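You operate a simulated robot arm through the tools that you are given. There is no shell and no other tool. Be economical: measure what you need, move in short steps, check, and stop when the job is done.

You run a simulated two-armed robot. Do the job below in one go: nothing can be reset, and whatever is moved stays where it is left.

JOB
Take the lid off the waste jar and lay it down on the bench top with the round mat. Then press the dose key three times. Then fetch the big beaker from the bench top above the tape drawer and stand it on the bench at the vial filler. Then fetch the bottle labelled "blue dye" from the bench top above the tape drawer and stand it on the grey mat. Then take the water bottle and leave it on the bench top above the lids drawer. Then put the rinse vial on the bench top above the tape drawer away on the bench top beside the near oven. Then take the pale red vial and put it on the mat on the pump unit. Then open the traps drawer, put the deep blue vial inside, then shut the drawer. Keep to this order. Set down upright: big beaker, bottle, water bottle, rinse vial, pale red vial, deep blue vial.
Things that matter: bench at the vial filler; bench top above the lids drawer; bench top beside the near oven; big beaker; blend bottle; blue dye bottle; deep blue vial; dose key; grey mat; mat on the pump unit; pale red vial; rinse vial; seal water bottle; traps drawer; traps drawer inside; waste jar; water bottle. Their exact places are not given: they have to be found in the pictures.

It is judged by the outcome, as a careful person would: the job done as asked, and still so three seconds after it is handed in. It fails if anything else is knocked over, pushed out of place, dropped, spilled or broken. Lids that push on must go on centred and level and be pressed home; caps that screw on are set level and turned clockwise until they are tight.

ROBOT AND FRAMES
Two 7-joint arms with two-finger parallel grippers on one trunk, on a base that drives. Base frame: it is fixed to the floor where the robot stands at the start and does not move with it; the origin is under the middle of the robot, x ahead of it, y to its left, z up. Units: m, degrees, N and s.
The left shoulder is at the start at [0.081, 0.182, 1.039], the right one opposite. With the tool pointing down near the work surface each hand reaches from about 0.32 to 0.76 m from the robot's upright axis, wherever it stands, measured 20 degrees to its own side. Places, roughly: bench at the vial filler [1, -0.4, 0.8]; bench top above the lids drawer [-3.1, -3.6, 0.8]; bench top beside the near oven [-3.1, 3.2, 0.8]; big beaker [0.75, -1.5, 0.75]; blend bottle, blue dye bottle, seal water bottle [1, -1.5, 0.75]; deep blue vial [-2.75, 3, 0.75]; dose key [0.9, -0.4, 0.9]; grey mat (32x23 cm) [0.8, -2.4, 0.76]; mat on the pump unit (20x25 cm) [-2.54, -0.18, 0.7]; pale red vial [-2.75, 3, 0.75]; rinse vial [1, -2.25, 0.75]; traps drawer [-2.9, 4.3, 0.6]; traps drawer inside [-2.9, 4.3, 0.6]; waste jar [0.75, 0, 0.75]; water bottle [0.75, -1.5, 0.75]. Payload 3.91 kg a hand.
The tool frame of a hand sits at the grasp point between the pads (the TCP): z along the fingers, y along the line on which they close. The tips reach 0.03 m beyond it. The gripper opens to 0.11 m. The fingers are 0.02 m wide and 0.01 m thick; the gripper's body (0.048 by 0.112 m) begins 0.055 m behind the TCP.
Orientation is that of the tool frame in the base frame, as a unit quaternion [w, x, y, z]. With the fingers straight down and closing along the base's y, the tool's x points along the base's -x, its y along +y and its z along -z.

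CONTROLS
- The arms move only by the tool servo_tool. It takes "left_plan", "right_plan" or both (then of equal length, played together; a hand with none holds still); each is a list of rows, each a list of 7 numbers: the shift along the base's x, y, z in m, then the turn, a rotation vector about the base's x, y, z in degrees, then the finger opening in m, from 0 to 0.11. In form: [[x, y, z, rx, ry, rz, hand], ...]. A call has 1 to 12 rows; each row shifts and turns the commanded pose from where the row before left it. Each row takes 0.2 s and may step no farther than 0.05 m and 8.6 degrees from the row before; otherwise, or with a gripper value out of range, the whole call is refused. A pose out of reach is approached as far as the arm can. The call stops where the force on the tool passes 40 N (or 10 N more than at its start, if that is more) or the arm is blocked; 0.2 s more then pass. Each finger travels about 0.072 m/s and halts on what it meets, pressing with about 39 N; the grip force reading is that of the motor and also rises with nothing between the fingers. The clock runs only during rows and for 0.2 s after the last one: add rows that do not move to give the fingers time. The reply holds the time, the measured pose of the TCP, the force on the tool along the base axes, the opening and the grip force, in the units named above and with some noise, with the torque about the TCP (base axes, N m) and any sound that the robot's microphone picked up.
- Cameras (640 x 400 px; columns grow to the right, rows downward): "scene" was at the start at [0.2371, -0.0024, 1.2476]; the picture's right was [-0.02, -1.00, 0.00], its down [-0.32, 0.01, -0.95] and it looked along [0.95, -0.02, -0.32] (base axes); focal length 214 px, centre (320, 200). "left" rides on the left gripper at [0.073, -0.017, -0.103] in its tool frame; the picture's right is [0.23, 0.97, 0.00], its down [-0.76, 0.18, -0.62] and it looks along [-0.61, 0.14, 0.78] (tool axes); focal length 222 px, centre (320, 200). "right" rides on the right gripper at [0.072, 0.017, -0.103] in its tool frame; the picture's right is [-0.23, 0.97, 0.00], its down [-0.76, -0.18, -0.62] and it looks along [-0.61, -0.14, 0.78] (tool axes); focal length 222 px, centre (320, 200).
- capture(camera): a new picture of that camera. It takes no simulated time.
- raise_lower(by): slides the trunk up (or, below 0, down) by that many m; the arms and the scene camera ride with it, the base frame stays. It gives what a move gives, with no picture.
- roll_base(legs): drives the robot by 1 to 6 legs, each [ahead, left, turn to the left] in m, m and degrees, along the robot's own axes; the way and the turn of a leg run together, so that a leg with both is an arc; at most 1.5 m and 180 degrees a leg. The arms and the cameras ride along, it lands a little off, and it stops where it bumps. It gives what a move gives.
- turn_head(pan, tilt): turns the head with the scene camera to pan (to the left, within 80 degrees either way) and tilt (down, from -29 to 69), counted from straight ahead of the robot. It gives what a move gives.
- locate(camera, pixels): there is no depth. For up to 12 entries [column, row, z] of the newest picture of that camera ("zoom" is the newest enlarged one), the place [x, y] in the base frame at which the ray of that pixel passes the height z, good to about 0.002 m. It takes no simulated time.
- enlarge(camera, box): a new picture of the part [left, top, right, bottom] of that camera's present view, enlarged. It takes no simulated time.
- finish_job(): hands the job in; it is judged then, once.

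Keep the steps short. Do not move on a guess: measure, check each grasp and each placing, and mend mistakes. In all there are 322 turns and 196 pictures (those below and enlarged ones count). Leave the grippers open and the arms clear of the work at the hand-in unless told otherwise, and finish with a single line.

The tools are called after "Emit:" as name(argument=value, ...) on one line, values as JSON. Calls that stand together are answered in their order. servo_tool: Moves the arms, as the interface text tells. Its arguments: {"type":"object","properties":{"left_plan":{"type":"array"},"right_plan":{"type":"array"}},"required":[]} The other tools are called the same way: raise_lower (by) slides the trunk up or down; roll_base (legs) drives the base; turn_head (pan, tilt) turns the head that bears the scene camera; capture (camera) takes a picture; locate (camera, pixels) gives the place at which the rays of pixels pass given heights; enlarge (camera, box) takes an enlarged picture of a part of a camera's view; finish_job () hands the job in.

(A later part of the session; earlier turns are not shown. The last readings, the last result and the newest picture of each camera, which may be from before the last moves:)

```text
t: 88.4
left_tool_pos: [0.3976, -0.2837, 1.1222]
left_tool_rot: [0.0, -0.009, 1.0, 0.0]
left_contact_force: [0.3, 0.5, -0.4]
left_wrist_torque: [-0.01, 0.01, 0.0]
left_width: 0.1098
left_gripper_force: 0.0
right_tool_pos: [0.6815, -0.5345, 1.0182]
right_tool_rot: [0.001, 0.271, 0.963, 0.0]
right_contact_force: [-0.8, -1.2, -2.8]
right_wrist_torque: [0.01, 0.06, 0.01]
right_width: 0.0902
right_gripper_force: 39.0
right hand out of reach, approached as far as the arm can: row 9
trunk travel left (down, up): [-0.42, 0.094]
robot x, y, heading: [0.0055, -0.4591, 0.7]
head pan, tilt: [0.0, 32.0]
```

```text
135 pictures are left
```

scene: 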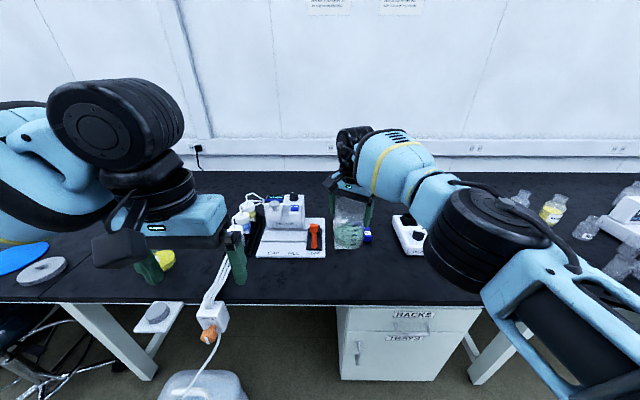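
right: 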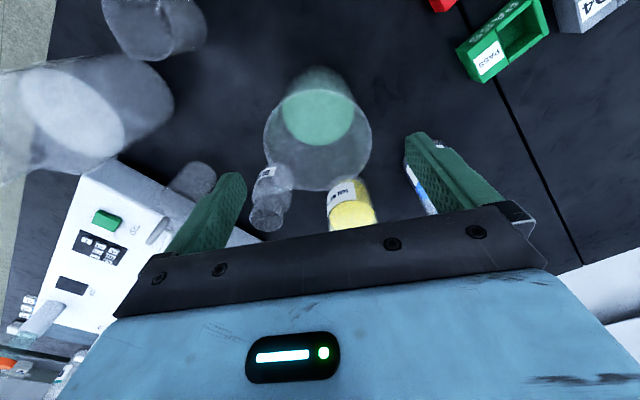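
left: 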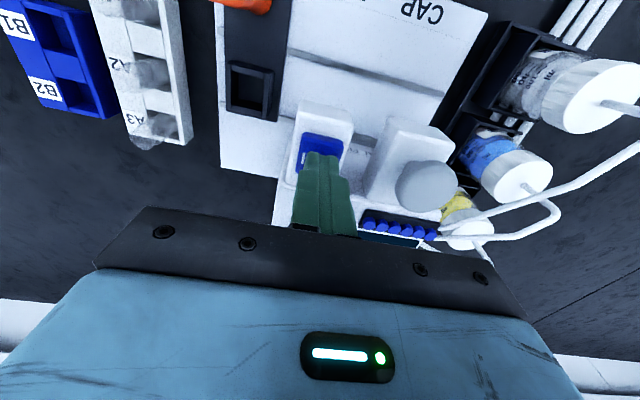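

Over the spot. Lowering to just above contact height (grasp height was 0.8615).

Emit:
servo_tool(right_plan=[[0, 0, -0.03, 0, 0, 0, 0.06], [0, 0, -0.03, 0, 0, 0, 0.06], [0, 0, -0.03, 0, 0, 0, 0.06], [0, 0, -0.03, 0, 0, 0, 0.06], [0, 0, -0.02, 0, 0, 0, 0.06], [0, 0, -0.01, 0, 0, 0, 0.06], [0, 0, 0, 0, 0, 0, 0.06]])

Emit:
enlarge(camera="scene", box=[290, 180, 410, 300])

```text
t: 90.0
left_tool_pos: [0.3975, -0.2834, 1.1215]
left_tool_rot: [0.0, -0.008, 1.0, 0.0]
left_contact_force: [0.0, -0.1, -0.4]
left_wrist_torque: [-0.02, -0.01, 0.0]
left_width: 0.1101
left_gripper_force: 0.1
right_tool_pos: [0.6766, -0.535, 0.8671]
right_tool_rot: [0.001, 0.27, 0.963, -0.001]
right_contact_force: [0.0, 0.1, -4.5]
right_wrist_torque: [-0.02, 0.0, -0.01]
right_width: 0.0903
right_gripper_force: 39.0
right hand out of reach, approached as far as the arm can: row 5
trunk travel left (down, up): [-0.42, 0.094]
robot x, y, heading: [0.0043, -0.4597, 0.3]
head pan, tilt: [0.0, 32.0]
```

```text
3.33 times, centred on (350, 240) of scene
```

zoom: 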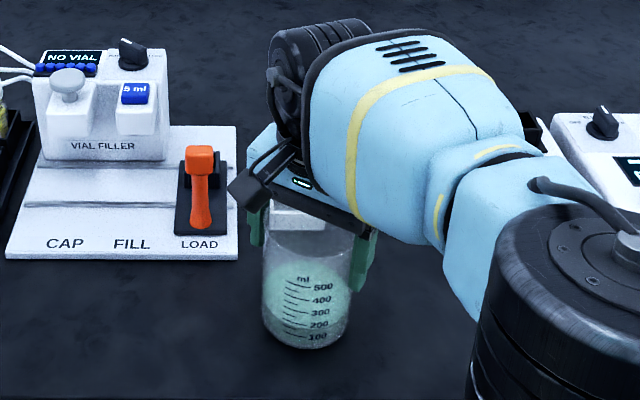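

The arm is near its reach limit here, with 6 mm left to go. I'll lower the trunk by 5 mm, carrying the hand down with it.

Emit:
raise_lower(by=-0.005)

```text
t: 90.5
left_tool_pos: [0.3995, -0.2845, 1.1177]
left_tool_rot: [0.001, -0.009, 1.0, 0.0]
left_contact_force: [0.6, 0.5, 0.2]
left_wrist_torque: [-0.01, 0.02, 0.0]
left_width: 0.1103
left_gripper_force: 0.1
right_tool_pos: [0.6771, -0.5356, 0.8613]
right_tool_rot: [0.0, 0.272, 0.962, 0.0]
right_contact_force: [-1.4, -0.4, 1.7]
right_wrist_torque: [-0.17, -0.02, -0.05]
right_width: 0.0905
right_gripper_force: 38.7
trunk travel left (down, up): [-0.415, 0.099]
robot x, y, heading: [0.0047, -0.4579, 0.6]
head pan, tilt: [0.0, 32.0]
```

The force swung from -4.5 to +1.7 N, so it's on the bench. I'll open slowly and rise.

Emit:
servo_tool(right_plan=[[0, 0, 0, 0, 0, 0, 0.095], [0, 0, 0, 0, 0, 0, 0.11], [0, 0, 0, 0, 0, 0, 0.11]])

Emit:
enlarge(camera="scene", box=[290, 180, 410, 300])

```text
t: 91.3
left_tool_pos: [0.3983, -0.2842, 1.1175]
left_tool_rot: [0.001, -0.009, 1.0, 0.0]
left_contact_force: [-0.1, 0.8, -0.6]
left_wrist_torque: [-0.02, -0.01, -0.02]
left_width: 0.11
left_gripper_force: 0.2
right_tool_pos: [0.6776, -0.5342, 0.8631]
right_tool_rot: [0.0, 0.271, 0.963, 0.0]
right_contact_force: [0.8, -0.9, -0.2]
right_wrist_torque: [0.01, -0.01, -0.02]
right_width: 0.1099
right_gripper_force: 0.0
trunk travel left (down, up): [-0.415, 0.099]
robot x, y, heading: [0.0058, -0.4596, 0.5]
head pan, tilt: [0.0, 32.0]
```

```text
3.33 times, centred on (350, 240) of scene
```

zoom: 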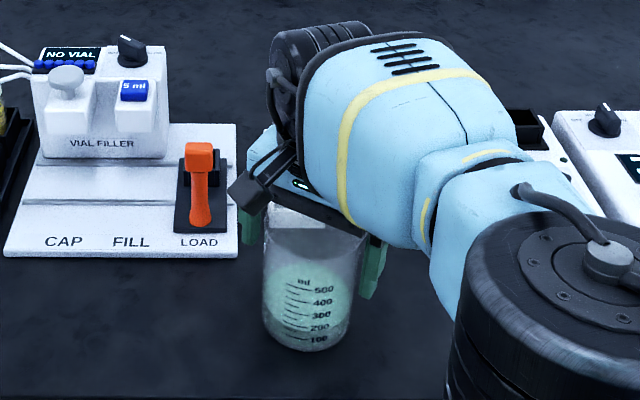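

Both fingers are clear of the glass. Rising straight up.

Emit:
servo_tool(right_plan=[[0, 0, 0.02, 0, 0, 0, 0.11], [0, 0, 0.02, 0, 0, 0, 0.11], [0, 0, 0.03, 0, 0, 0, 0.11], [0, 0, 0.03, 0, 0, 0, 0.11], [0, 0, 0.04, 0, 0, 0, 0.11], [-0.02, 0, 0.04, 0, 0, 0, 0.11], [-0.03, -0.02, 0.03, 0, 0, 0, 0.11], [-0.04, -0.03, 0, 0, 0, 0, 0.11], [-0.04, -0.03, 0, 0, 0, 0, 0.11], [-0.04, -0.03, 0, 0, 0, 0, 0.11], [-0.04, 0, 0, 0, 0, 0, 0.11]])

Emit:
enlarge(camera="scene", box=[240, 160, 430, 310])

```text
t: 93.8
left_tool_pos: [0.3992, -0.2833, 1.1175]
left_tool_rot: [0.0, -0.009, 1.0, 0.0]
left_contact_force: [0.1, -0.2, 0.3]
left_wrist_torque: [-0.01, 0.0, 0.01]
left_width: 0.1101
left_gripper_force: 0.1
right_tool_pos: [0.6793, -0.578, 1.1044]
right_tool_rot: [0.0, 0.27, 0.963, -0.001]
right_contact_force: [0.0, -0.6, 0.3]
right_wrist_torque: [-0.02, 0.01, -0.01]
right_width: 0.1101
right_gripper_force: 0.0
right hand out of reach, approached as far as the arm can: row 2, 4, 6, 7, 8, 9, 10, 11
trunk travel left (down, up): [-0.415, 0.099]
robot x, y, heading: [0.0039, -0.4595, 0.6]
head pan, tilt: [0.0, 32.0]
```

```text
2.67 times, centred on (335, 235) of scene
```

zoom: 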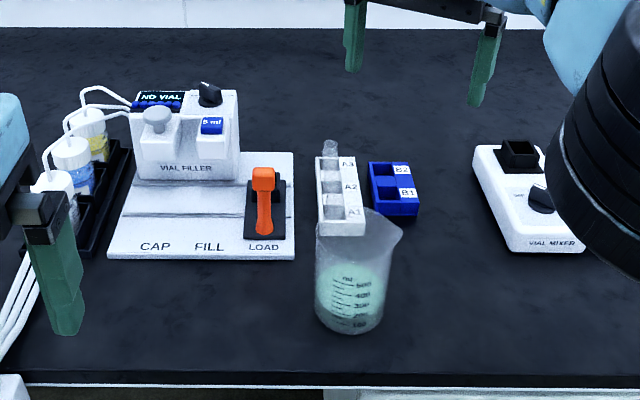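

The beaker stands upright beside the filler. The right arm seems stuck at its limit, so I'll test a small retract.

Emit:
servo_tool(right_plan=[[-0.03, 0, 0, 0, 0, 0, 0.11], [-0.03, 0, 0, 0, 0, 0, 0.11], [-0.03, 0, 0, 0, 0, 0, 0.11], [0, 0, 0, 0, 0, 0, 0.11]])

```text
t: 94.8
left_tool_pos: [0.3988, -0.284, 1.1181]
left_tool_rot: [0.001, -0.009, 1.0, 0.0]
left_contact_force: [-0.4, 0.8, 0.4]
left_wrist_torque: [0.01, 0.04, 0.01]
left_width: 0.1101
left_gripper_force: 0.0
right_tool_pos: [0.6688, -0.5588, 1.1256]
right_tool_rot: [0.0, 0.271, 0.963, 0.0]
right_contact_force: [0.9, -0.3, 0.3]
right_wrist_torque: [-0.03, -0.03, 0.02]
right_width: 0.11
right_gripper_force: 0.1
right hand out of reach, approached as far as the arm can: row 1, 2, 3
trunk travel left (down, up): [-0.415, 0.099]
robot x, y, heading: [0.0037, -0.4587, 0.2]
head pan, tilt: [0.0, 32.0]
```

I'll undo the hand yaw while retracting, since a wrist joint may be at its limit.

Emit:
servo_tool(right_plan=[[0, 0, 0, 0, 0, 8, 0.11], [0, 0, 0, 0, 0, 8, 0.11], [0, 0, 0, 0, 0, 8, 0.11], [0, 0, 0, 0, 0, 7, 0.11], [0, 0, 0, 0, 0, 0, 0.11], [0, 0, 0, 0, 0, 0, 0.11]])

Emit:
capture(camera="scene")

```text
t: 96.2
left_tool_pos: [0.3985, -0.2832, 1.1175]
left_tool_rot: [0.0, -0.009, 1.0, 0.001]
left_contact_force: [0.2, -0.1, -0.1]
left_wrist_torque: [-0.03, -0.01, 0.01]
left_width: 0.1099
left_gripper_force: 0.1
right_tool_pos: [0.6712, -0.5582, 1.1248]
right_tool_rot: [0.0, 0.003, 1.0, 0.0]
right_contact_force: [-0.4, -0.1, -0.6]
right_wrist_torque: [-0.02, -0.03, 0.0]
right_width: 0.11
right_gripper_force: 0.1
trunk travel left (down, up): [-0.415, 0.099]
robot x, y, heading: [0.0035, -0.4623, 0.5]
head pan, tilt: [0.0, 32.0]
```

```text
131 pictures are left
```

scene: 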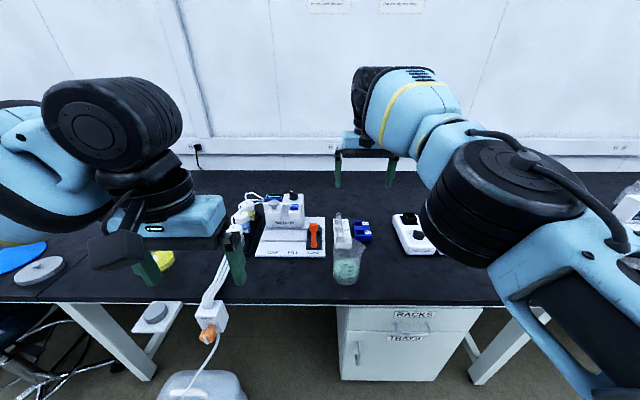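

Yaw is back to zero and it follows again. Now retracting.

Emit:
servo_tool(right_plan=[[-0.04, -0.01, 0, 0, 0, 0, 0.11], [-0.04, -0.01, 0, 0, 0, 0, 0.11], [-0.04, -0.02, 0, 0, 0, 0, 0.11], [-0.04, -0.02, 0.02, 0, 0, 0, 0.11], [-0.04, -0.02, 0.02, 0, 0, 0, 0.11], [0, 0, 0, 0, 0, 0, 0.11]])

```text
t: 97.5
left_tool_pos: [0.3985, -0.2827, 1.1171]
left_tool_rot: [0.0, -0.009, 1.0, 0.0]
left_contact_force: [0.2, -0.7, 0.0]
left_wrist_torque: [-0.02, 0.04, -0.04]
left_width: 0.1099
left_gripper_force: 0.1
right_tool_pos: [0.5467, -0.6217, 1.1719]
right_tool_rot: [-0.001, 0.005, 1.0, 0.001]
right_contact_force: [0.2, -1.1, -0.7]
right_wrist_torque: [-0.01, 0.0, -0.01]
right_width: 0.11
right_gripper_force: 0.1
right hand out of reach, approached as far as the arm can: row 1, 2
trunk travel left (down, up): [-0.415, 0.099]
robot x, y, heading: [0.005, -0.4583, 0.5]
head pan, tilt: [0.0, 32.0]
```

Retracting worked. The blue dye bottle stands at about x = 1.02, which is far. I'll approach with the robot turned 40° left so the right shoulder comes forward.

Emit:
roll_base(legs=[[0, -0.8, -0.5], [0, 0, 40], [0.15, -0.125, 0]])

Emit:
turn_head(pan=-45, tilt=35)

Emit:
capture(camera="scene")

```text
t: 108.1
left_tool_pos: [0.3973, -0.8709, 1.1175]
left_tool_rot: [0.0, -0.342, 0.94, 0.0]
left_contact_force: [1.2, 0.6, 0.1]
left_wrist_torque: [-0.02, 0.03, -0.02]
left_width: 0.11
left_gripper_force: 0.1
right_tool_pos: [0.7239, -1.0411, 1.171]
right_tool_rot: [0.0, -0.33, 0.944, 0.001]
right_contact_force: [0.3, 0.1, 0.7]
right_wrist_torque: [0.01, 0.0, 0.01]
right_width: 0.11
right_gripper_force: 0.1
trunk travel left (down, up): [-0.415, 0.099]
robot x, y, heading: [0.2007, -1.253, 39.4]
head pan, tilt: [0.0, 32.0]
```

```text
t: 109.2
left_tool_pos: [0.3968, -0.8715, 1.1172]
left_tool_rot: [0.0, -0.341, 0.94, 0.0]
left_contact_force: [0.1, 0.4, -0.6]
left_wrist_torque: [-0.01, 0.03, 0.03]
left_width: 0.11
left_gripper_force: 0.0
right_tool_pos: [0.7234, -1.0412, 1.1715]
right_tool_rot: [0.001, -0.33, 0.944, 0.0]
right_contact_force: [0.2, -0.1, 0.0]
right_wrist_torque: [-0.01, -0.02, 0.0]
right_width: 0.1102
right_gripper_force: 0.0
trunk travel left (down, up): [-0.415, 0.099]
robot x, y, heading: [0.198, -1.2549, 39.2]
head pan, tilt: [-45.0, 35.0]
```

```text
130 pictures are left
```

scene: 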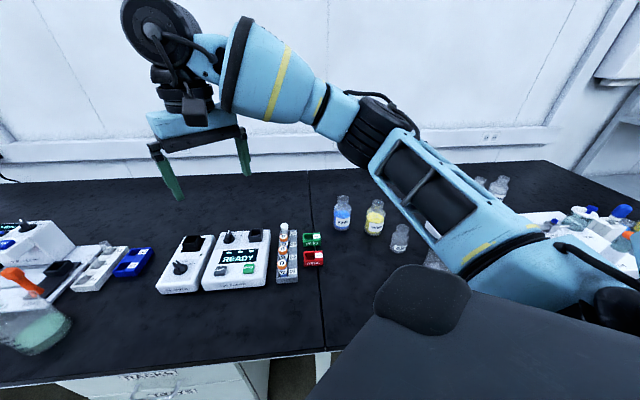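

Zoom on BLUE DYE near (342,212).

Emit:
enlarge(camera="scene", box=[310, 180, 410, 255])

Emit:
locate(camera="zoom", pixels=[[202, 310, 0.75], [210, 105, 0.86], [210, 105, 0.84], [255, 225, 0.8], [155, 225, 0.8]])

```text
5.33 times, centred on (360, 218) of scene
```

zoom: 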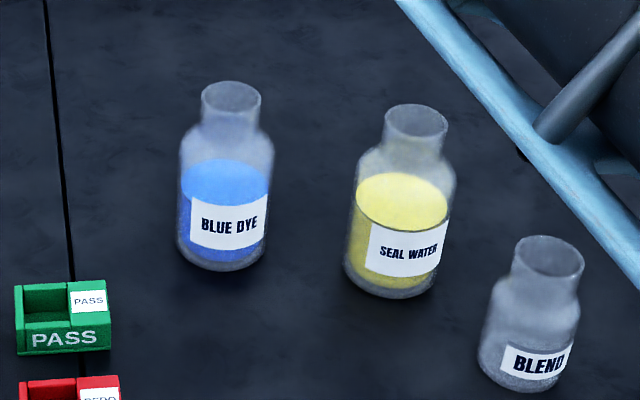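

```text
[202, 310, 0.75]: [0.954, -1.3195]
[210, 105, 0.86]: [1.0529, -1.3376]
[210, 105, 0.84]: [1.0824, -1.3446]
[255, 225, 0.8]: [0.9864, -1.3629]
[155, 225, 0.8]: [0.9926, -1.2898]
```

Emit:
locate(camera="zoom", pixels=[[222, 248, 0.75], [231, 97, 0.87], [231, 97, 0.86], [231, 97, 0.85], [178, 245, 0.75], [268, 245, 0.75], [397, 275, 0.75], [416, 120, 0.86]])

```text
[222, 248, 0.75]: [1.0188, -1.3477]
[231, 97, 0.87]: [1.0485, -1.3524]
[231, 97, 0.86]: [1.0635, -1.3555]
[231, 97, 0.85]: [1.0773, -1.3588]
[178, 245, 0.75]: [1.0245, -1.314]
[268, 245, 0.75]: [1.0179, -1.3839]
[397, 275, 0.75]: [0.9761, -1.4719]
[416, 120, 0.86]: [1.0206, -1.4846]
```

Blue dye: base (1.019, -1.348), top z about 0.89, body about 66 mm wide. I'll ease the robot 6 cm further in, then move the hand over the bottle.

Emit:
roll_base(legs=[[0.046, -0.038, 0]])

Emit:
servo_tool(right_plan=[[0.0, -0.03, -0.01, 0, 0, 0, 0.11], [0.025, -0.035, -0.01, 0, 0, 0, 0.11], [0.025, -0.035, -0.01, 0, 0, 0, 0.11], [0.03, -0.035, -0.01, 0, 0, 0, 0.11], [0.03, -0.035, -0.01, 0, 0, 0, 0.11], [0.03, -0.03, -0.01, 0, 0, 0, 0.11], [0.03, -0.03, -0.01, 0, 0, 0, 0.11], [0.03, -0.03, -0.01, 0, 0, 0, 0.11], [0.03, -0.02, -0.01, 0, 0, 0, 0.11], [0, 0, 0, 0, 0, 0, 0.11]])

Emit:
capture(camera="right")

Emit:
capture(camera="scene")

```text
t: 110.2
left_tool_pos: [0.4568, -0.8716, 1.1173]
left_tool_rot: [0.0, -0.342, 0.94, 0.0]
left_contact_force: [-0.3, -0.4, -0.2]
left_wrist_torque: [0.0, 0.04, 0.02]
left_width: 0.11
left_gripper_force: 0.0
right_tool_pos: [0.7832, -1.0405, 1.1705]
right_tool_rot: [0.001, -0.33, 0.944, -0.001]
right_contact_force: [0.4, 0.2, 0.8]
right_wrist_torque: [-0.03, 0.03, -0.02]
right_width: 0.11
right_gripper_force: 0.1
trunk travel left (down, up): [-0.415, 0.099]
robot x, y, heading: [0.2605, -1.2551, 39.5]
head pan, tilt: [-45.0, 35.0]
```

```text
t: 112.4
left_tool_pos: [0.4549, -0.8717, 1.1171]
left_tool_rot: [-0.001, -0.342, 0.94, 0.0]
left_contact_force: [0.3, 1.3, 0.7]
left_wrist_torque: [-0.01, -0.01, 0.01]
left_width: 0.1096
left_gripper_force: 0.0
right_tool_pos: [1.0066, -1.3155, 1.0839]
right_tool_rot: [0.001, -0.334, 0.942, -0.001]
right_contact_force: [0.6, -0.4, 0.4]
right_wrist_torque: [-0.02, 0.01, 0.02]
right_width: 0.1098
right_gripper_force: 0.1
right hand out of reach, approached as far as the arm can: row 9
trunk travel left (down, up): [-0.415, 0.099]
robot x, y, heading: [0.2613, -1.2521, 39.4]
head pan, tilt: [-45.0, 35.0]
```

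```text
128 pictures are left
```

right: 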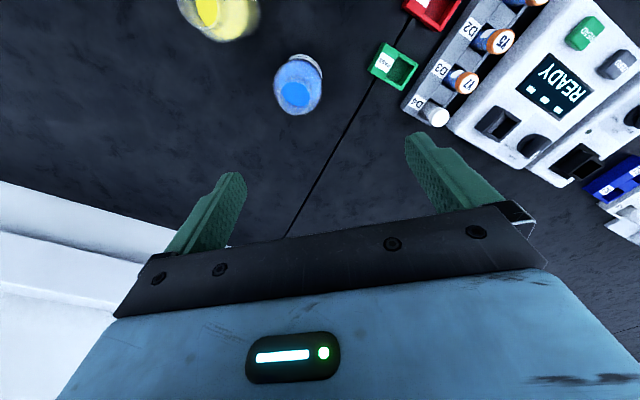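

```text
127 pictures are left
```

scene: 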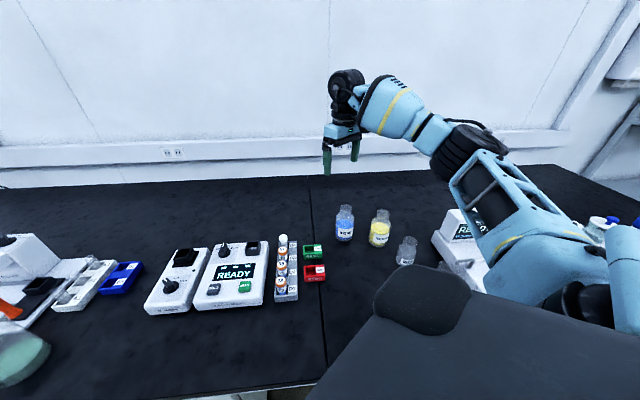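

Blue dye's mouth is at about (297,98) in the wrist view. Zooming for a precise fix.

Emit:
enlarge(camera="right", box=[240, 30, 360, 140])

Emit:
enlarge(camera="scene", box=[310, 190, 410, 275])

```text
3.64 times, centred on (300, 85) of right
```

zoom: 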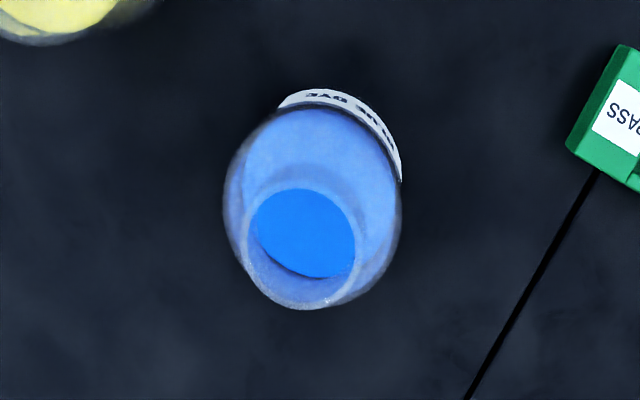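

```text
4.71 times, centred on (360, 232) of scene
```

zoom: 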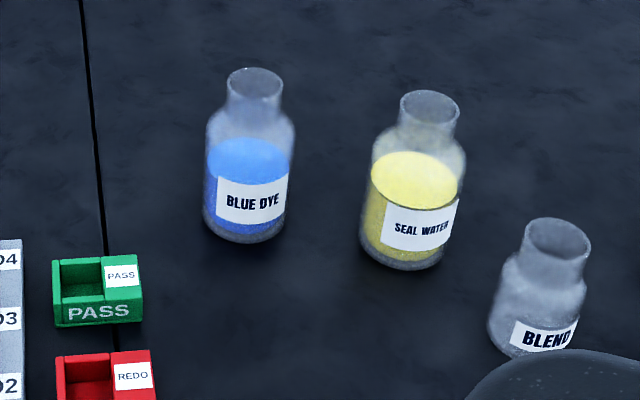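

Emit:
locate(camera="right", pixels=[[294.5, 98.2, 0.89], [294.5, 98.2, 0.87]])

Emit:
locate(camera="zoom", pixels=[[257, 83, 0.89], [257, 83, 0.87], [245, 220, 0.75]])

```text
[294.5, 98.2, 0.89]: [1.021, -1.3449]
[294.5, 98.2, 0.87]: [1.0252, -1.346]
```

```text
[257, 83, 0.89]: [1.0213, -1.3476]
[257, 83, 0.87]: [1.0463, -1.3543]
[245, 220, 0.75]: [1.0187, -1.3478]
```

Fix: (1.021, -1.346), top z 0.89. I'll align, then lower to just above the mouth.

Emit:
servo_tool(right_plan=[[0.007, -0.015, -0.03, 0, 0, 0, 0.11], [0.007, -0.015, -0.03, 0, 0, 0, 0.11], [0, 0, -0.04, 0, 0, 0, 0.11], [0, 0, -0.04, 0, 0, 0, 0.11], [0, 0, 0, 0, 0, 0, 0.11]])

Emit:
enlarge(camera="scene", box=[310, 150, 410, 275])

```text
t: 113.6
left_tool_pos: [0.4546, -0.8715, 1.1179]
left_tool_rot: [0.0, -0.341, 0.94, 0.0]
left_contact_force: [-0.4, -0.2, -0.3]
left_wrist_torque: [-0.03, 0.0, 0.01]
left_width: 0.1101
left_gripper_force: 0.1
right_tool_pos: [1.0096, -1.339, 0.9945]
right_tool_rot: [0.001, -0.33, 0.944, 0.001]
right_contact_force: [1.2, -0.2, -0.1]
right_wrist_torque: [0.0, -0.03, -0.01]
right_width: 0.11
right_gripper_force: 0.2
right hand out of reach, approached as far as the arm can: row 1, 2
trunk travel left (down, up): [-0.415, 0.099]
robot x, y, heading: [0.26, -1.2545, 39.3]
head pan, tilt: [-45.0, 35.0]
```

```text
3.20 times, centred on (360, 212) of scene
```

zoom: 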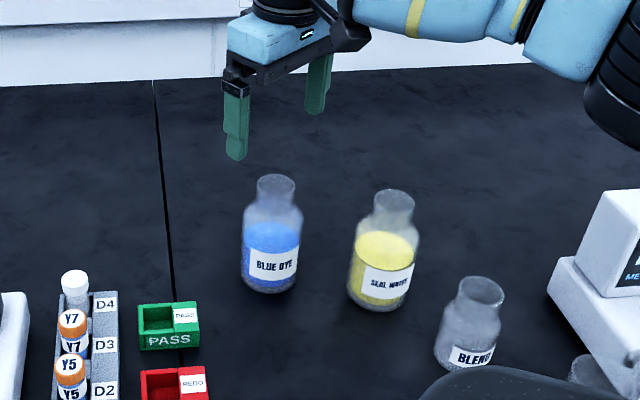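

Emit:
servo_tool(right_plan=[[0.006, -0.004, -0.02, 0, 0, 0, 0.11], [0.006, -0.004, -0.02, 0, 0, 0, 0.11], [0, 0, 0, 0, 0, 0, 0.11]])

Emit:
capture(camera="right")

```text
t: 114.4
left_tool_pos: [0.4554, -0.8724, 1.1174]
left_tool_rot: [0.0, -0.343, 0.939, 0.001]
left_contact_force: [-0.5, -0.7, 1.2]
left_wrist_torque: [-0.02, -0.02, -0.02]
left_width: 0.1098
left_gripper_force: 0.0
right_tool_pos: [1.0119, -1.3393, 0.9842]
right_tool_rot: [0.001, -0.328, 0.945, -0.001]
right_contact_force: [-0.1, 0.8, -0.1]
right_wrist_torque: [0.01, -0.02, -0.01]
right_width: 0.1098
right_gripper_force: 0.0
right hand out of reach, approached as far as the arm can: row 1, 2
trunk travel left (down, up): [-0.415, 0.099]
robot x, y, heading: [0.2611, -1.2569, 39.4]
head pan, tilt: [-45.0, 35.0]
```

```text
123 pictures are left
```

right: 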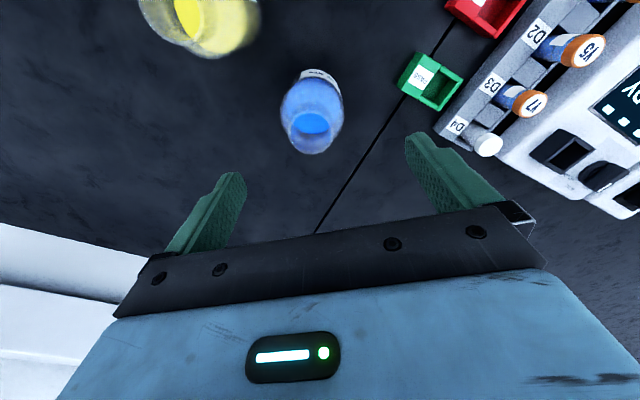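

Still reach-limited, so I'll move the base another 4 cm toward the bench (the hand is well above the bottles).

Emit:
roll_base(legs=[[0.031, -0.026, 0]])

Emit:
servo_tool(right_plan=[[-0.01, -0.004, 0, 0, 0, 0, 0.11], [-0.01, 0, 0, 0, 0, 0, 0.11], [0, 0, 0, 0, 0, 0, 0.11]])

```text
t: 115.4
left_tool_pos: [0.4953, -0.871, 1.1167]
left_tool_rot: [0.001, -0.342, 0.94, -0.001]
left_contact_force: [0.3, -0.2, -0.3]
left_wrist_torque: [0.0, 0.01, 0.02]
left_width: 0.1099
left_gripper_force: 0.0
right_tool_pos: [1.0512, -1.3389, 0.9844]
right_tool_rot: [0.002, -0.329, 0.944, 0.0]
right_contact_force: [0.5, 0.5, 0.1]
right_wrist_torque: [-0.02, -0.01, -0.01]
right_width: 0.11
right_gripper_force: 0.0
trunk travel left (down, up): [-0.415, 0.099]
robot x, y, heading: [0.3004, -1.2569, 39.7]
head pan, tilt: [-45.0, 35.0]
```

```text
t: 116.2
left_tool_pos: [0.4947, -0.8721, 1.1164]
left_tool_rot: [0.0, -0.342, 0.94, 0.0]
left_contact_force: [0.4, 0.5, -0.1]
left_wrist_torque: [-0.03, 0.01, 0.02]
left_width: 0.11
left_gripper_force: 0.1
right_tool_pos: [1.0322, -1.3429, 0.9836]
right_tool_rot: [0.001, -0.329, 0.944, 0.0]
right_contact_force: [-0.5, -0.1, 0.2]
right_wrist_torque: [0.02, 0.0, 0.02]
right_width: 0.1097
right_gripper_force: 0.1
trunk travel left (down, up): [-0.415, 0.099]
robot x, y, heading: [0.3034, -1.2604, 39.7]
head pan, tilt: [-45.0, 35.0]
```

Emit:
servo_tool(right_plan=[[-0.011, -0.003, -0.02, 0, 0, 0, 0.11], [0, 0, -0.03, 0, 0, 0, 0.11], [0, 0, 0, 0, 0, 0, 0.11]])

Emit:
enlarge(camera="scene", box=[290, 170, 390, 275])

Emit:
capture(camera="right")

```text
t: 117.0
left_tool_pos: [0.4946, -0.872, 1.1178]
left_tool_rot: [0.001, -0.342, 0.94, 0.0]
left_contact_force: [-0.4, -0.2, 0.0]
left_wrist_torque: [0.01, 0.03, -0.01]
left_width: 0.1101
left_gripper_force: 0.0
right_tool_pos: [1.0205, -1.3468, 0.9348]
right_tool_rot: [0.002, -0.329, 0.944, 0.0]
right_contact_force: [-0.2, 0.0, 0.0]
right_wrist_torque: [0.0, 0.01, 0.0]
right_width: 0.1099
right_gripper_force: 0.1
trunk travel left (down, up): [-0.415, 0.099]
robot x, y, heading: [0.3039, -1.2559, 39.3]
head pan, tilt: [-45.0, 35.0]
```

```text
3.81 times, centred on (340, 222) of scene
```

zoom: 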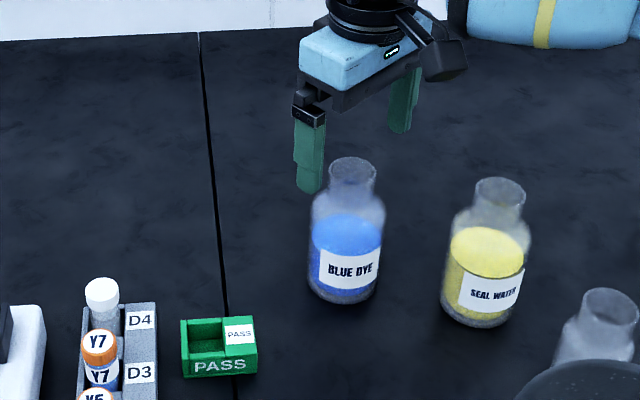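

```text
121 pictures are left
```

right: 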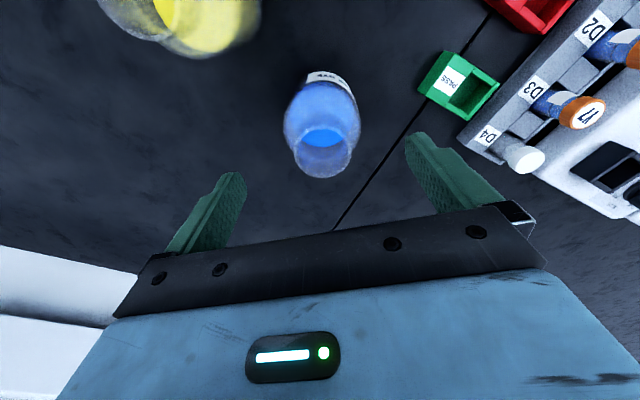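

Emit:
locate(camera="right", pixels=[[323, 155, 0.89], [326, 157, 0.9048]])

Emit:
servo_tool(right_plan=[[0, 0, -0.02, 0, 0, 0, 0.11], [0, 0, -0.02, 0, 0, 0, 0.11], [0, 0, -0.02, 0, 0, 0, 0.11], [0, 0, -0.02, 0, 0, 0, 0.11], [0, 0, -0.01, 0, 0, 0, 0.11], [0, 0, 0, 0, 0, 0, 0.11]])

Emit:
enlarge(camera="scene", box=[290, 170, 390, 275])

```text
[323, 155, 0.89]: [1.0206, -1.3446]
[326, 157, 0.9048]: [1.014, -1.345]
```

```text
t: 118.4
left_tool_pos: [0.4951, -0.8714, 1.1162]
left_tool_rot: [0.0, -0.342, 0.94, 0.0]
left_contact_force: [-0.6, 0.7, 0.5]
left_wrist_torque: [-0.01, 0.01, 0.01]
left_width: 0.1098
left_gripper_force: 0.1
right_tool_pos: [1.0216, -1.3466, 0.8431]
right_tool_rot: [0.001, -0.329, 0.944, -0.001]
right_contact_force: [0.5, 1.0, 0.5]
right_wrist_torque: [-0.01, 0.02, 0.0]
right_width: 0.1101
right_gripper_force: 0.1
trunk travel left (down, up): [-0.415, 0.099]
robot x, y, heading: [0.3024, -1.2545, 39.4]
head pan, tilt: [-45.0, 35.0]
```

```text
3.81 times, centred on (340, 222) of scene
```

zoom: 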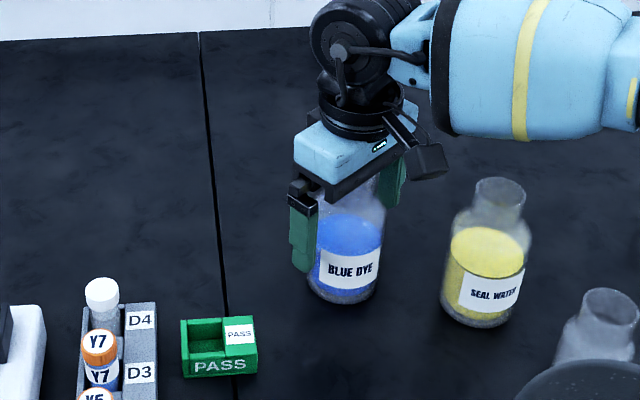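

Fingers are around the bottle with no contact. Closing.

Emit:
servo_tool(right_plan=[[0, 0, 0, 0, 0, 0, 0.085], [0, 0, 0, 0, 0, 0, 0.065], [0, 0, 0, 0, 0, 0, 0.05], [0, 0, 0, 0, 0, 0, 0.04], [0, 0, 0, 0, 0, 0, 0.04]])

Emit:
servo_tool(right_plan=[[0, 0, 0.005, 0, 0, 0, 0.04], [0, 0, 0.01, 0, 0, 0, 0.04], [0, 0, 0.02, 0, 0, 0, 0.04], [0, 0, 0.02, 0, 0, 0, 0.04], [0, 0, 0, 0, 0, 0, 0.04]])

Emit:
enlarge(camera="scene", box=[290, 150, 390, 275])

```text
t: 119.6
left_tool_pos: [0.4956, -0.8712, 1.1165]
left_tool_rot: [0.0, -0.342, 0.94, 0.0]
left_contact_force: [0.5, -0.1, -0.8]
left_wrist_torque: [0.0, 0.0, -0.04]
left_width: 0.1099
left_gripper_force: 0.0
right_tool_pos: [1.0207, -1.3459, 0.8428]
right_tool_rot: [0.001, -0.328, 0.945, -0.001]
right_contact_force: [-1.4, 0.9, 0.3]
right_wrist_torque: [0.11, 0.13, 0.0]
right_width: 0.0694
right_gripper_force: 39.0
trunk travel left (down, up): [-0.415, 0.099]
robot x, y, heading: [0.2995, -1.2544, 39.4]
head pan, tilt: [-45.0, 35.0]
```

```text
t: 120.8
left_tool_pos: [0.496, -0.8717, 1.1183]
left_tool_rot: [0.001, -0.342, 0.94, 0.001]
left_contact_force: [-0.3, 0.0, -0.7]
left_wrist_torque: [0.0, 0.02, 0.01]
left_width: 0.1101
left_gripper_force: 0.1
right_tool_pos: [1.0213, -1.3473, 0.8985]
right_tool_rot: [0.0, -0.329, 0.944, 0.0]
right_contact_force: [-0.1, 0.0, -2.5]
right_wrist_torque: [0.0, 0.02, 0.01]
right_width: 0.0694
right_gripper_force: 39.0
trunk travel left (down, up): [-0.415, 0.099]
robot x, y, heading: [0.3038, -1.2554, 39.6]
head pan, tilt: [-45.0, 35.0]
```

```text
3.20 times, centred on (340, 212) of scene
```

zoom: 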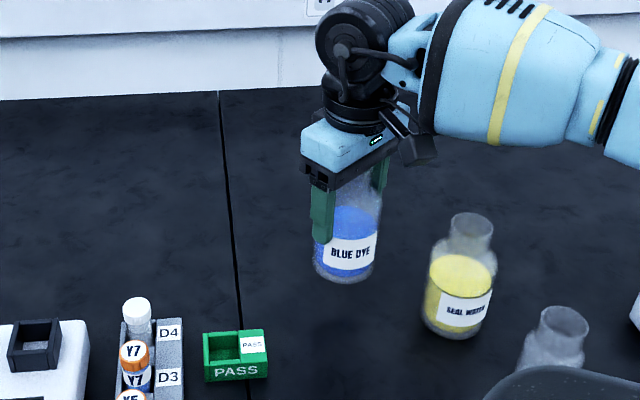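

Held at 69 mm. Raising while drawing back over the cleared bench.

Emit:
servo_tool(right_plan=[[-0.01, 0, 0.03, 0, 0, 0, 0.04], [-0.02, 0, 0.03, 0, 0, 0, 0.04], [-0.03, 0, 0.03, 0, 0, 0, 0.04], [-0.03, 0, 0.03, 0, 0, 0, 0.04], [-0.035, 0.01, 0.02, 0, 0, 0, 0.04], [-0.035, 0.01, 0.02, 0, 0, 0, 0.04], [-0.035, 0.02, 0.02, 0, 0, 0, 0.04], [-0.035, 0.02, 0.02, 0, 0, 0, 0.04], [-0.035, 0.02, 0, 0, 0, 0, 0.04], [-0.035, 0.02, 0, 0, 0, 0, 0.04], [-0.02, 0.01, 0, 0, 0, 0, 0.04], [0, 0, 0, 0, 0, 0, 0.04]])

```text
t: 123.4
left_tool_pos: [0.495, -0.8703, 1.1166]
left_tool_rot: [0.0, -0.342, 0.94, -0.001]
left_contact_force: [-0.1, 0.1, 0.0]
left_wrist_torque: [0.03, -0.02, 0.01]
left_width: 0.1098
left_gripper_force: 0.2
right_tool_pos: [0.7005, -1.2374, 1.0994]
right_tool_rot: [0.001, -0.329, 0.944, 0.0]
right_contact_force: [-0.5, -0.2, -3.6]
right_wrist_torque: [0.02, 0.01, 0.01]
right_width: 0.0696
right_gripper_force: 39.3
trunk travel left (down, up): [-0.415, 0.099]
robot x, y, heading: [0.3002, -1.2534, 39.4]
head pan, tilt: [-45.0, 35.0]
```

Now back off, straighten and drive right toward the grey mat.

Emit:
roll_base(legs=[[-0.232, 0.19, 0], [0, 0, -39.4], [0, -0.6, 0]])

Emit:
turn_head(pan=-20, tilt=32)

Emit:
capture(camera="scene")

```text
t: 132.8
left_tool_pos: [0.4018, -1.6763, 1.1171]
left_tool_rot: [0.0, -0.013, 1.0, 0.0]
left_contact_force: [-0.1, -0.3, -0.6]
left_wrist_torque: [0.0, 0.02, 0.0]
left_width: 0.1101
left_gripper_force: 0.1
right_tool_pos: [0.3341, -2.0898, 1.0989]
right_tool_rot: [0.0, 0.001, 1.0, 0.0]
right_contact_force: [0.2, 0.3, -3.3]
right_wrist_torque: [-0.01, 0.02, 0.03]
right_width: 0.0696
right_gripper_force: 38.8
trunk travel left (down, up): [-0.415, 0.099]
robot x, y, heading: [0.0085, -1.857, 1.2]
head pan, tilt: [-45.0, 35.0]
```

```text
t: 133.7
left_tool_pos: [0.4009, -1.6765, 1.1178]
left_tool_rot: [0.0, -0.012, 1.0, 0.0]
left_contact_force: [-0.3, -0.6, 0.1]
left_wrist_torque: [0.02, 0.0, 0.0]
left_width: 0.1099
left_gripper_force: 0.1
right_tool_pos: [0.3335, -2.0901, 1.0992]
right_tool_rot: [0.001, 0.001, 1.0, -0.001]
right_contact_force: [0.2, 0.1, -3.9]
right_wrist_torque: [-0.01, 0.01, -0.01]
right_width: 0.0693
right_gripper_force: 38.9
trunk travel left (down, up): [-0.415, 0.099]
robot x, y, heading: [0.0101, -1.8568, 1.0]
head pan, tilt: [-20.0, 32.0]
```

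```text
118 pictures are left
```

scene: 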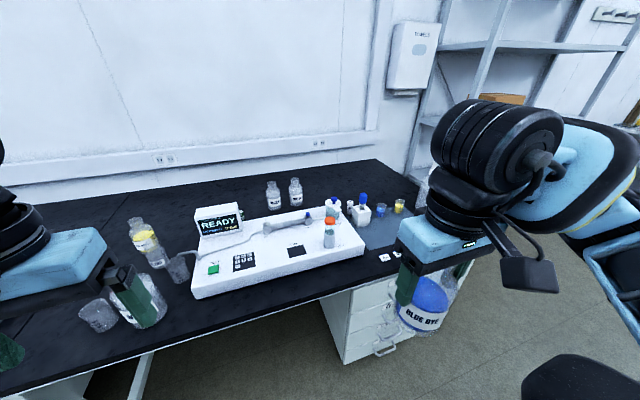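

Emit:
roll_base(legs=[[0, -0.35, -1]])

Emit:
turn_head(pan=0, tilt=32)

Emit:
capture(camera="scene")

```text
t: 137.3
left_tool_pos: [0.4075, -2.0259, 1.1178]
left_tool_rot: [0.001, -0.003, 1.0, -0.001]
left_contact_force: [0.2, -0.2, -0.4]
left_wrist_torque: [0.0, -0.01, 0.0]
left_width: 0.1099
left_gripper_force: 0.1
right_tool_pos: [0.3321, -2.438, 1.0987]
right_tool_rot: [0.001, 0.011, 1.0, -0.001]
right_contact_force: [-0.9, 0.3, -3.8]
right_wrist_torque: [0.02, -0.01, 0.0]
right_width: 0.0697
right_gripper_force: 39.4
trunk travel left (down, up): [-0.415, 0.099]
robot x, y, heading: [0.015, -2.195, 0.1]
head pan, tilt: [-20.0, 32.0]
```

```text
t: 138.1
left_tool_pos: [0.4057, -2.0262, 1.1174]
left_tool_rot: [0.001, -0.003, 1.0, 0.0]
left_contact_force: [0.2, 0.3, 0.7]
left_wrist_torque: [0.02, -0.01, 0.0]
left_width: 0.1102
left_gripper_force: 0.1
right_tool_pos: [0.332, -2.4378, 1.0979]
right_tool_rot: [0.001, 0.011, 1.0, -0.001]
right_contact_force: [0.3, 0.0, -2.8]
right_wrist_torque: [0.0, 0.0, -0.01]
right_width: 0.0696
right_gripper_force: 39.0
trunk travel left (down, up): [-0.415, 0.099]
robot x, y, heading: [0.0111, -2.1983, 0.0]
head pan, tilt: [0.0, 32.0]
```

```text
117 pictures are left
```

scene: 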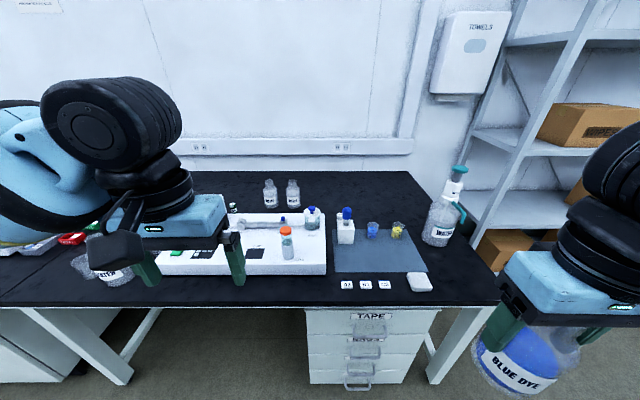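

Emit:
enlarge(camera="scene", box=[230, 160, 480, 310])

Emit:
locate(camera="scene", pixels=[[334, 273, 0.755], [427, 271, 0.755], [334, 231, 0.755], [404, 222, 0.755], [365, 258, 0.755], [347, 242, 0.755], [437, 243, 0.75], [415, 290, 0.75], [380, 305, 0.75]])

```text
2.56 times, centred on (355, 235) of scene
```

zoom: 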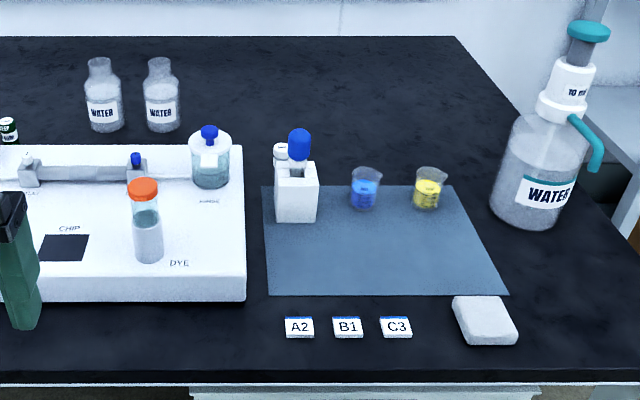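

```text
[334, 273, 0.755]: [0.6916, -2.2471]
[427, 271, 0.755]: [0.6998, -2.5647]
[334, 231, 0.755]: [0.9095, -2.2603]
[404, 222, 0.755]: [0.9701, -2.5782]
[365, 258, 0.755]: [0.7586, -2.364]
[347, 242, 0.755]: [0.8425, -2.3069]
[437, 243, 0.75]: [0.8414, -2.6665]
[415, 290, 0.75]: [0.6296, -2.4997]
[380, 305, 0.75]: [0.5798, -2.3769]
```

The grey mat spans about x 0.70–0.92, y -2.25…-2.57, and its front half is empty. I'll drive 14 cm ahead, then carry the bottle over (0.765, -2.42).

Emit:
roll_base(legs=[[0.14, 0, 0]])

Emit:
servo_tool(right_plan=[[0.02, 0, 0, 0, 0, 0, 0.04], [0.035, 0.002, 0, 0, 0, 0, 0.04], [0.04, 0.002, 0, 0, 0, 0, 0.04], [0.04, 0.002, 0, 0, 0, 0, 0.04], [0.04, 0.002, 0, 0, 0, 0, 0.04], [0.04, 0.002, 0, 0, 0, 0, 0.04], [0.04, 0.002, -0.01, 0, 0, 0, 0.04], [0.025, 0.002, -0.03, 0, 0, 0, 0.04], [0.015, 0.002, -0.03, 0, 0, 0, 0.04], [0, 0, -0.03, 0, 0, 0, 0.04], [0, 0, 0, 0, 0, 0, 0.04]])

Emit:
capture(camera="scene")

```text
t: 139.4
left_tool_pos: [0.5472, -2.0252, 1.1169]
left_tool_rot: [0.0, -0.004, 1.0, 0.0]
left_contact_force: [0.1, 0.1, -0.2]
left_wrist_torque: [-0.03, 0.0, 0.02]
left_width: 0.1099
left_gripper_force: 0.0
right_tool_pos: [0.4726, -2.4379, 1.1001]
right_tool_rot: [0.0, 0.01, 1.0, -0.001]
right_contact_force: [-0.1, 0.0, -3.7]
right_wrist_torque: [-0.01, -0.01, 0.0]
right_width: 0.0697
right_gripper_force: 39.2
trunk travel left (down, up): [-0.415, 0.099]
robot x, y, heading: [0.1539, -2.2017, 0.1]
head pan, tilt: [0.0, 32.0]
```

```text
t: 141.8
left_tool_pos: [0.5476, -2.0258, 1.1167]
left_tool_rot: [0.0, -0.003, 1.0, -0.001]
left_contact_force: [0.3, 0.0, 0.6]
left_wrist_torque: [0.0, 0.01, -0.02]
left_width: 0.1102
left_gripper_force: 0.1
right_tool_pos: [0.7668, -2.4214, 0.9989]
right_tool_rot: [0.001, 0.009, 1.0, -0.002]
right_contact_force: [-0.1, 0.8, -3.8]
right_wrist_torque: [-0.03, 0.02, 0.01]
right_width: 0.0696
right_gripper_force: 39.1
trunk travel left (down, up): [-0.415, 0.099]
robot x, y, heading: [0.149, -2.197, -0.2]
head pan, tilt: [0.0, 32.0]
```

```text
115 pictures are left
```

scene: 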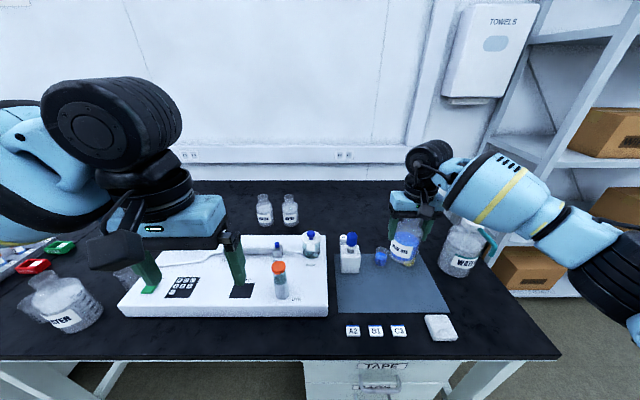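

Directly over the free part of the mat. Lowering.

Emit:
servo_tool(right_plan=[[0, 0, -0.03, 0, 0, 0, 0.04], [0, 0, -0.03, 0, 0, 0, 0.04], [0, 0, -0.03, 0, 0, 0, 0.04], [0, 0, -0.03, 0, 0, 0, 0.04], [0, 0, -0.015, 0, 0, 0, 0.04], [0, 0, -0.008, 0, 0, 0, 0.04], [0, 0, 0, 0, 0, 0, 0.04]])

Emit:
enlarge(camera="scene", box=[330, 200, 480, 340])

```text
t: 143.4
left_tool_pos: [0.5466, -2.0256, 1.1174]
left_tool_rot: [0.0, -0.004, 1.0, 0.0]
left_contact_force: [0.1, -0.7, 0.5]
left_wrist_torque: [-0.03, -0.03, 0.03]
left_width: 0.1099
left_gripper_force: 0.1
right_tool_pos: [0.7672, -2.4213, 0.8542]
right_tool_rot: [0.001, 0.009, 1.0, -0.001]
right_contact_force: [0.6, -0.4, -3.6]
right_wrist_torque: [0.01, -0.01, -0.02]
right_width: 0.0697
right_gripper_force: 39.2
trunk travel left (down, up): [-0.415, 0.099]
robot x, y, heading: [0.1543, -2.1977, -0.2]
head pan, tilt: [0.0, 32.0]
```

```text
2.86 times, centred on (405, 270) of scene
```

zoom: 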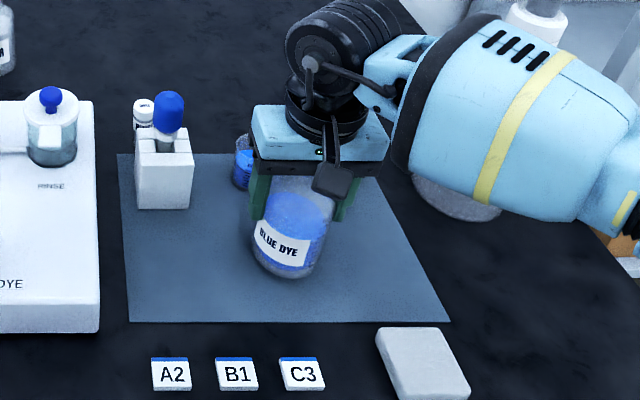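

Emit:
servo_tool(right_plan=[[0, 0, -0.003, 0, 0, 0, 0.04], [0, 0, -0.002, 0, 0, 0, 0.04], [0, 0, -0.002, 0, 0, 0, 0.04], [0, 0, -0.002, 0, 0, 0, 0.04], [0, 0, 0, 0, 0, 0, 0.04]])

```text
t: 144.6
left_tool_pos: [0.5467, -2.0265, 1.116]
left_tool_rot: [-0.001, -0.003, 1.0, 0.001]
left_contact_force: [-0.1, 0.2, 0.5]
left_wrist_torque: [0.01, 0.01, -0.01]
left_width: 0.11
left_gripper_force: 0.1
right_tool_pos: [0.7673, -2.4212, 0.8479]
right_tool_rot: [0.0, 0.01, 1.0, -0.001]
right_contact_force: [0.8, 0.3, -3.9]
right_wrist_torque: [-0.06, -0.01, 0.02]
right_width: 0.0694
right_gripper_force: 38.6
trunk travel left (down, up): [-0.415, 0.099]
robot x, y, heading: [0.1546, -2.1965, -0.0]
head pan, tilt: [0.0, 32.0]
```

Emit:
servo_tool(right_plan=[[0, 0, -0.002, 0, 0, 0, 0.04], [0, 0, -0.001, 0, 0, 0, 0.04], [0, 0, -0.001, 0, 0, 0, 0.04], [0, 0, -0.001, 0, 0, 0, 0.04], [0, 0, 0, 0, 0, 0, 0.04]])

```text
t: 145.8
left_tool_pos: [0.5451, -2.0264, 1.117]
left_tool_rot: [0.0, -0.004, 1.0, -0.001]
left_contact_force: [-0.7, -0.2, 0.3]
left_wrist_torque: [-0.01, 0.0, 0.02]
left_width: 0.1098
left_gripper_force: 0.1
right_tool_pos: [0.7676, -2.4229, 0.8445]
right_tool_rot: [0.004, 0.011, 1.0, -0.001]
right_contact_force: [1.9, -2.7, 20.5]
right_wrist_torque: [-0.08, 0.29, 0.25]
right_width: 0.0695
right_gripper_force: 39.1
trunk travel left (down, up): [-0.415, 0.099]
robot x, y, heading: [0.1541, -2.1978, -0.3]
head pan, tilt: [0.0, 32.0]
```

Contact (20 N). I'll ease up 1.5 mm, open, rise and check.

Emit:
servo_tool(right_plan=[[0, 0, 0.0015, 0, 0, 0, 0.04], [0, 0, 0, 0, 0, 0, 0.075], [0, 0, 0, 0, 0, 0, 0.1], [0, 0, 0, 0, 0, 0, 0.11], [0, 0, 0.03, 0, 0, 0, 0.11], [0, 0, 0.03, 0, 0, 0, 0.11], [0, 0, 0.04, 0, 0, 0, 0.11], [0, 0, 0.04, 0, 0, 0, 0.11], [-0.03, 0, 0.03, 0, 0, 0, 0.11], [-0.04, 0, 0.02, 0, 0, 0, 0.11], [-0.05, 0, 0, 0, 0, 0, 0.11], [-0.05, 0, 0, 0, 0, 0, 0.11]])

Emit:
enlarge(camera="scene", box=[320, 190, 480, 340])

```text
t: 148.4
left_tool_pos: [0.5455, -2.0253, 1.1172]
left_tool_rot: [0.001, -0.003, 1.0, 0.0]
left_contact_force: [-0.8, -0.3, -0.2]
left_wrist_torque: [-0.04, -0.04, -0.01]
left_width: 0.1102
left_gripper_force: 0.0
right_tool_pos: [0.5959, -2.4244, 1.0358]
right_tool_rot: [0.002, 0.011, 1.0, -0.002]
right_contact_force: [0.3, 0.5, 0.1]
right_wrist_torque: [0.01, -0.01, 0.01]
right_width: 0.11
right_gripper_force: 0.0
trunk travel left (down, up): [-0.415, 0.099]
robot x, y, heading: [0.1504, -2.1957, 0.1]
head pan, tilt: [0.0, 32.0]
```

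```text
2.67 times, centred on (400, 265) of scene
```

zoom: 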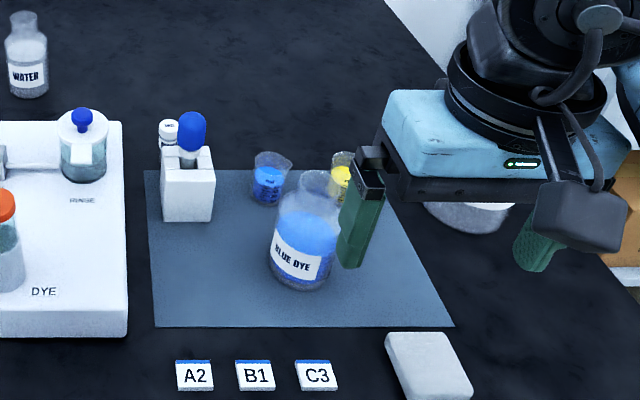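

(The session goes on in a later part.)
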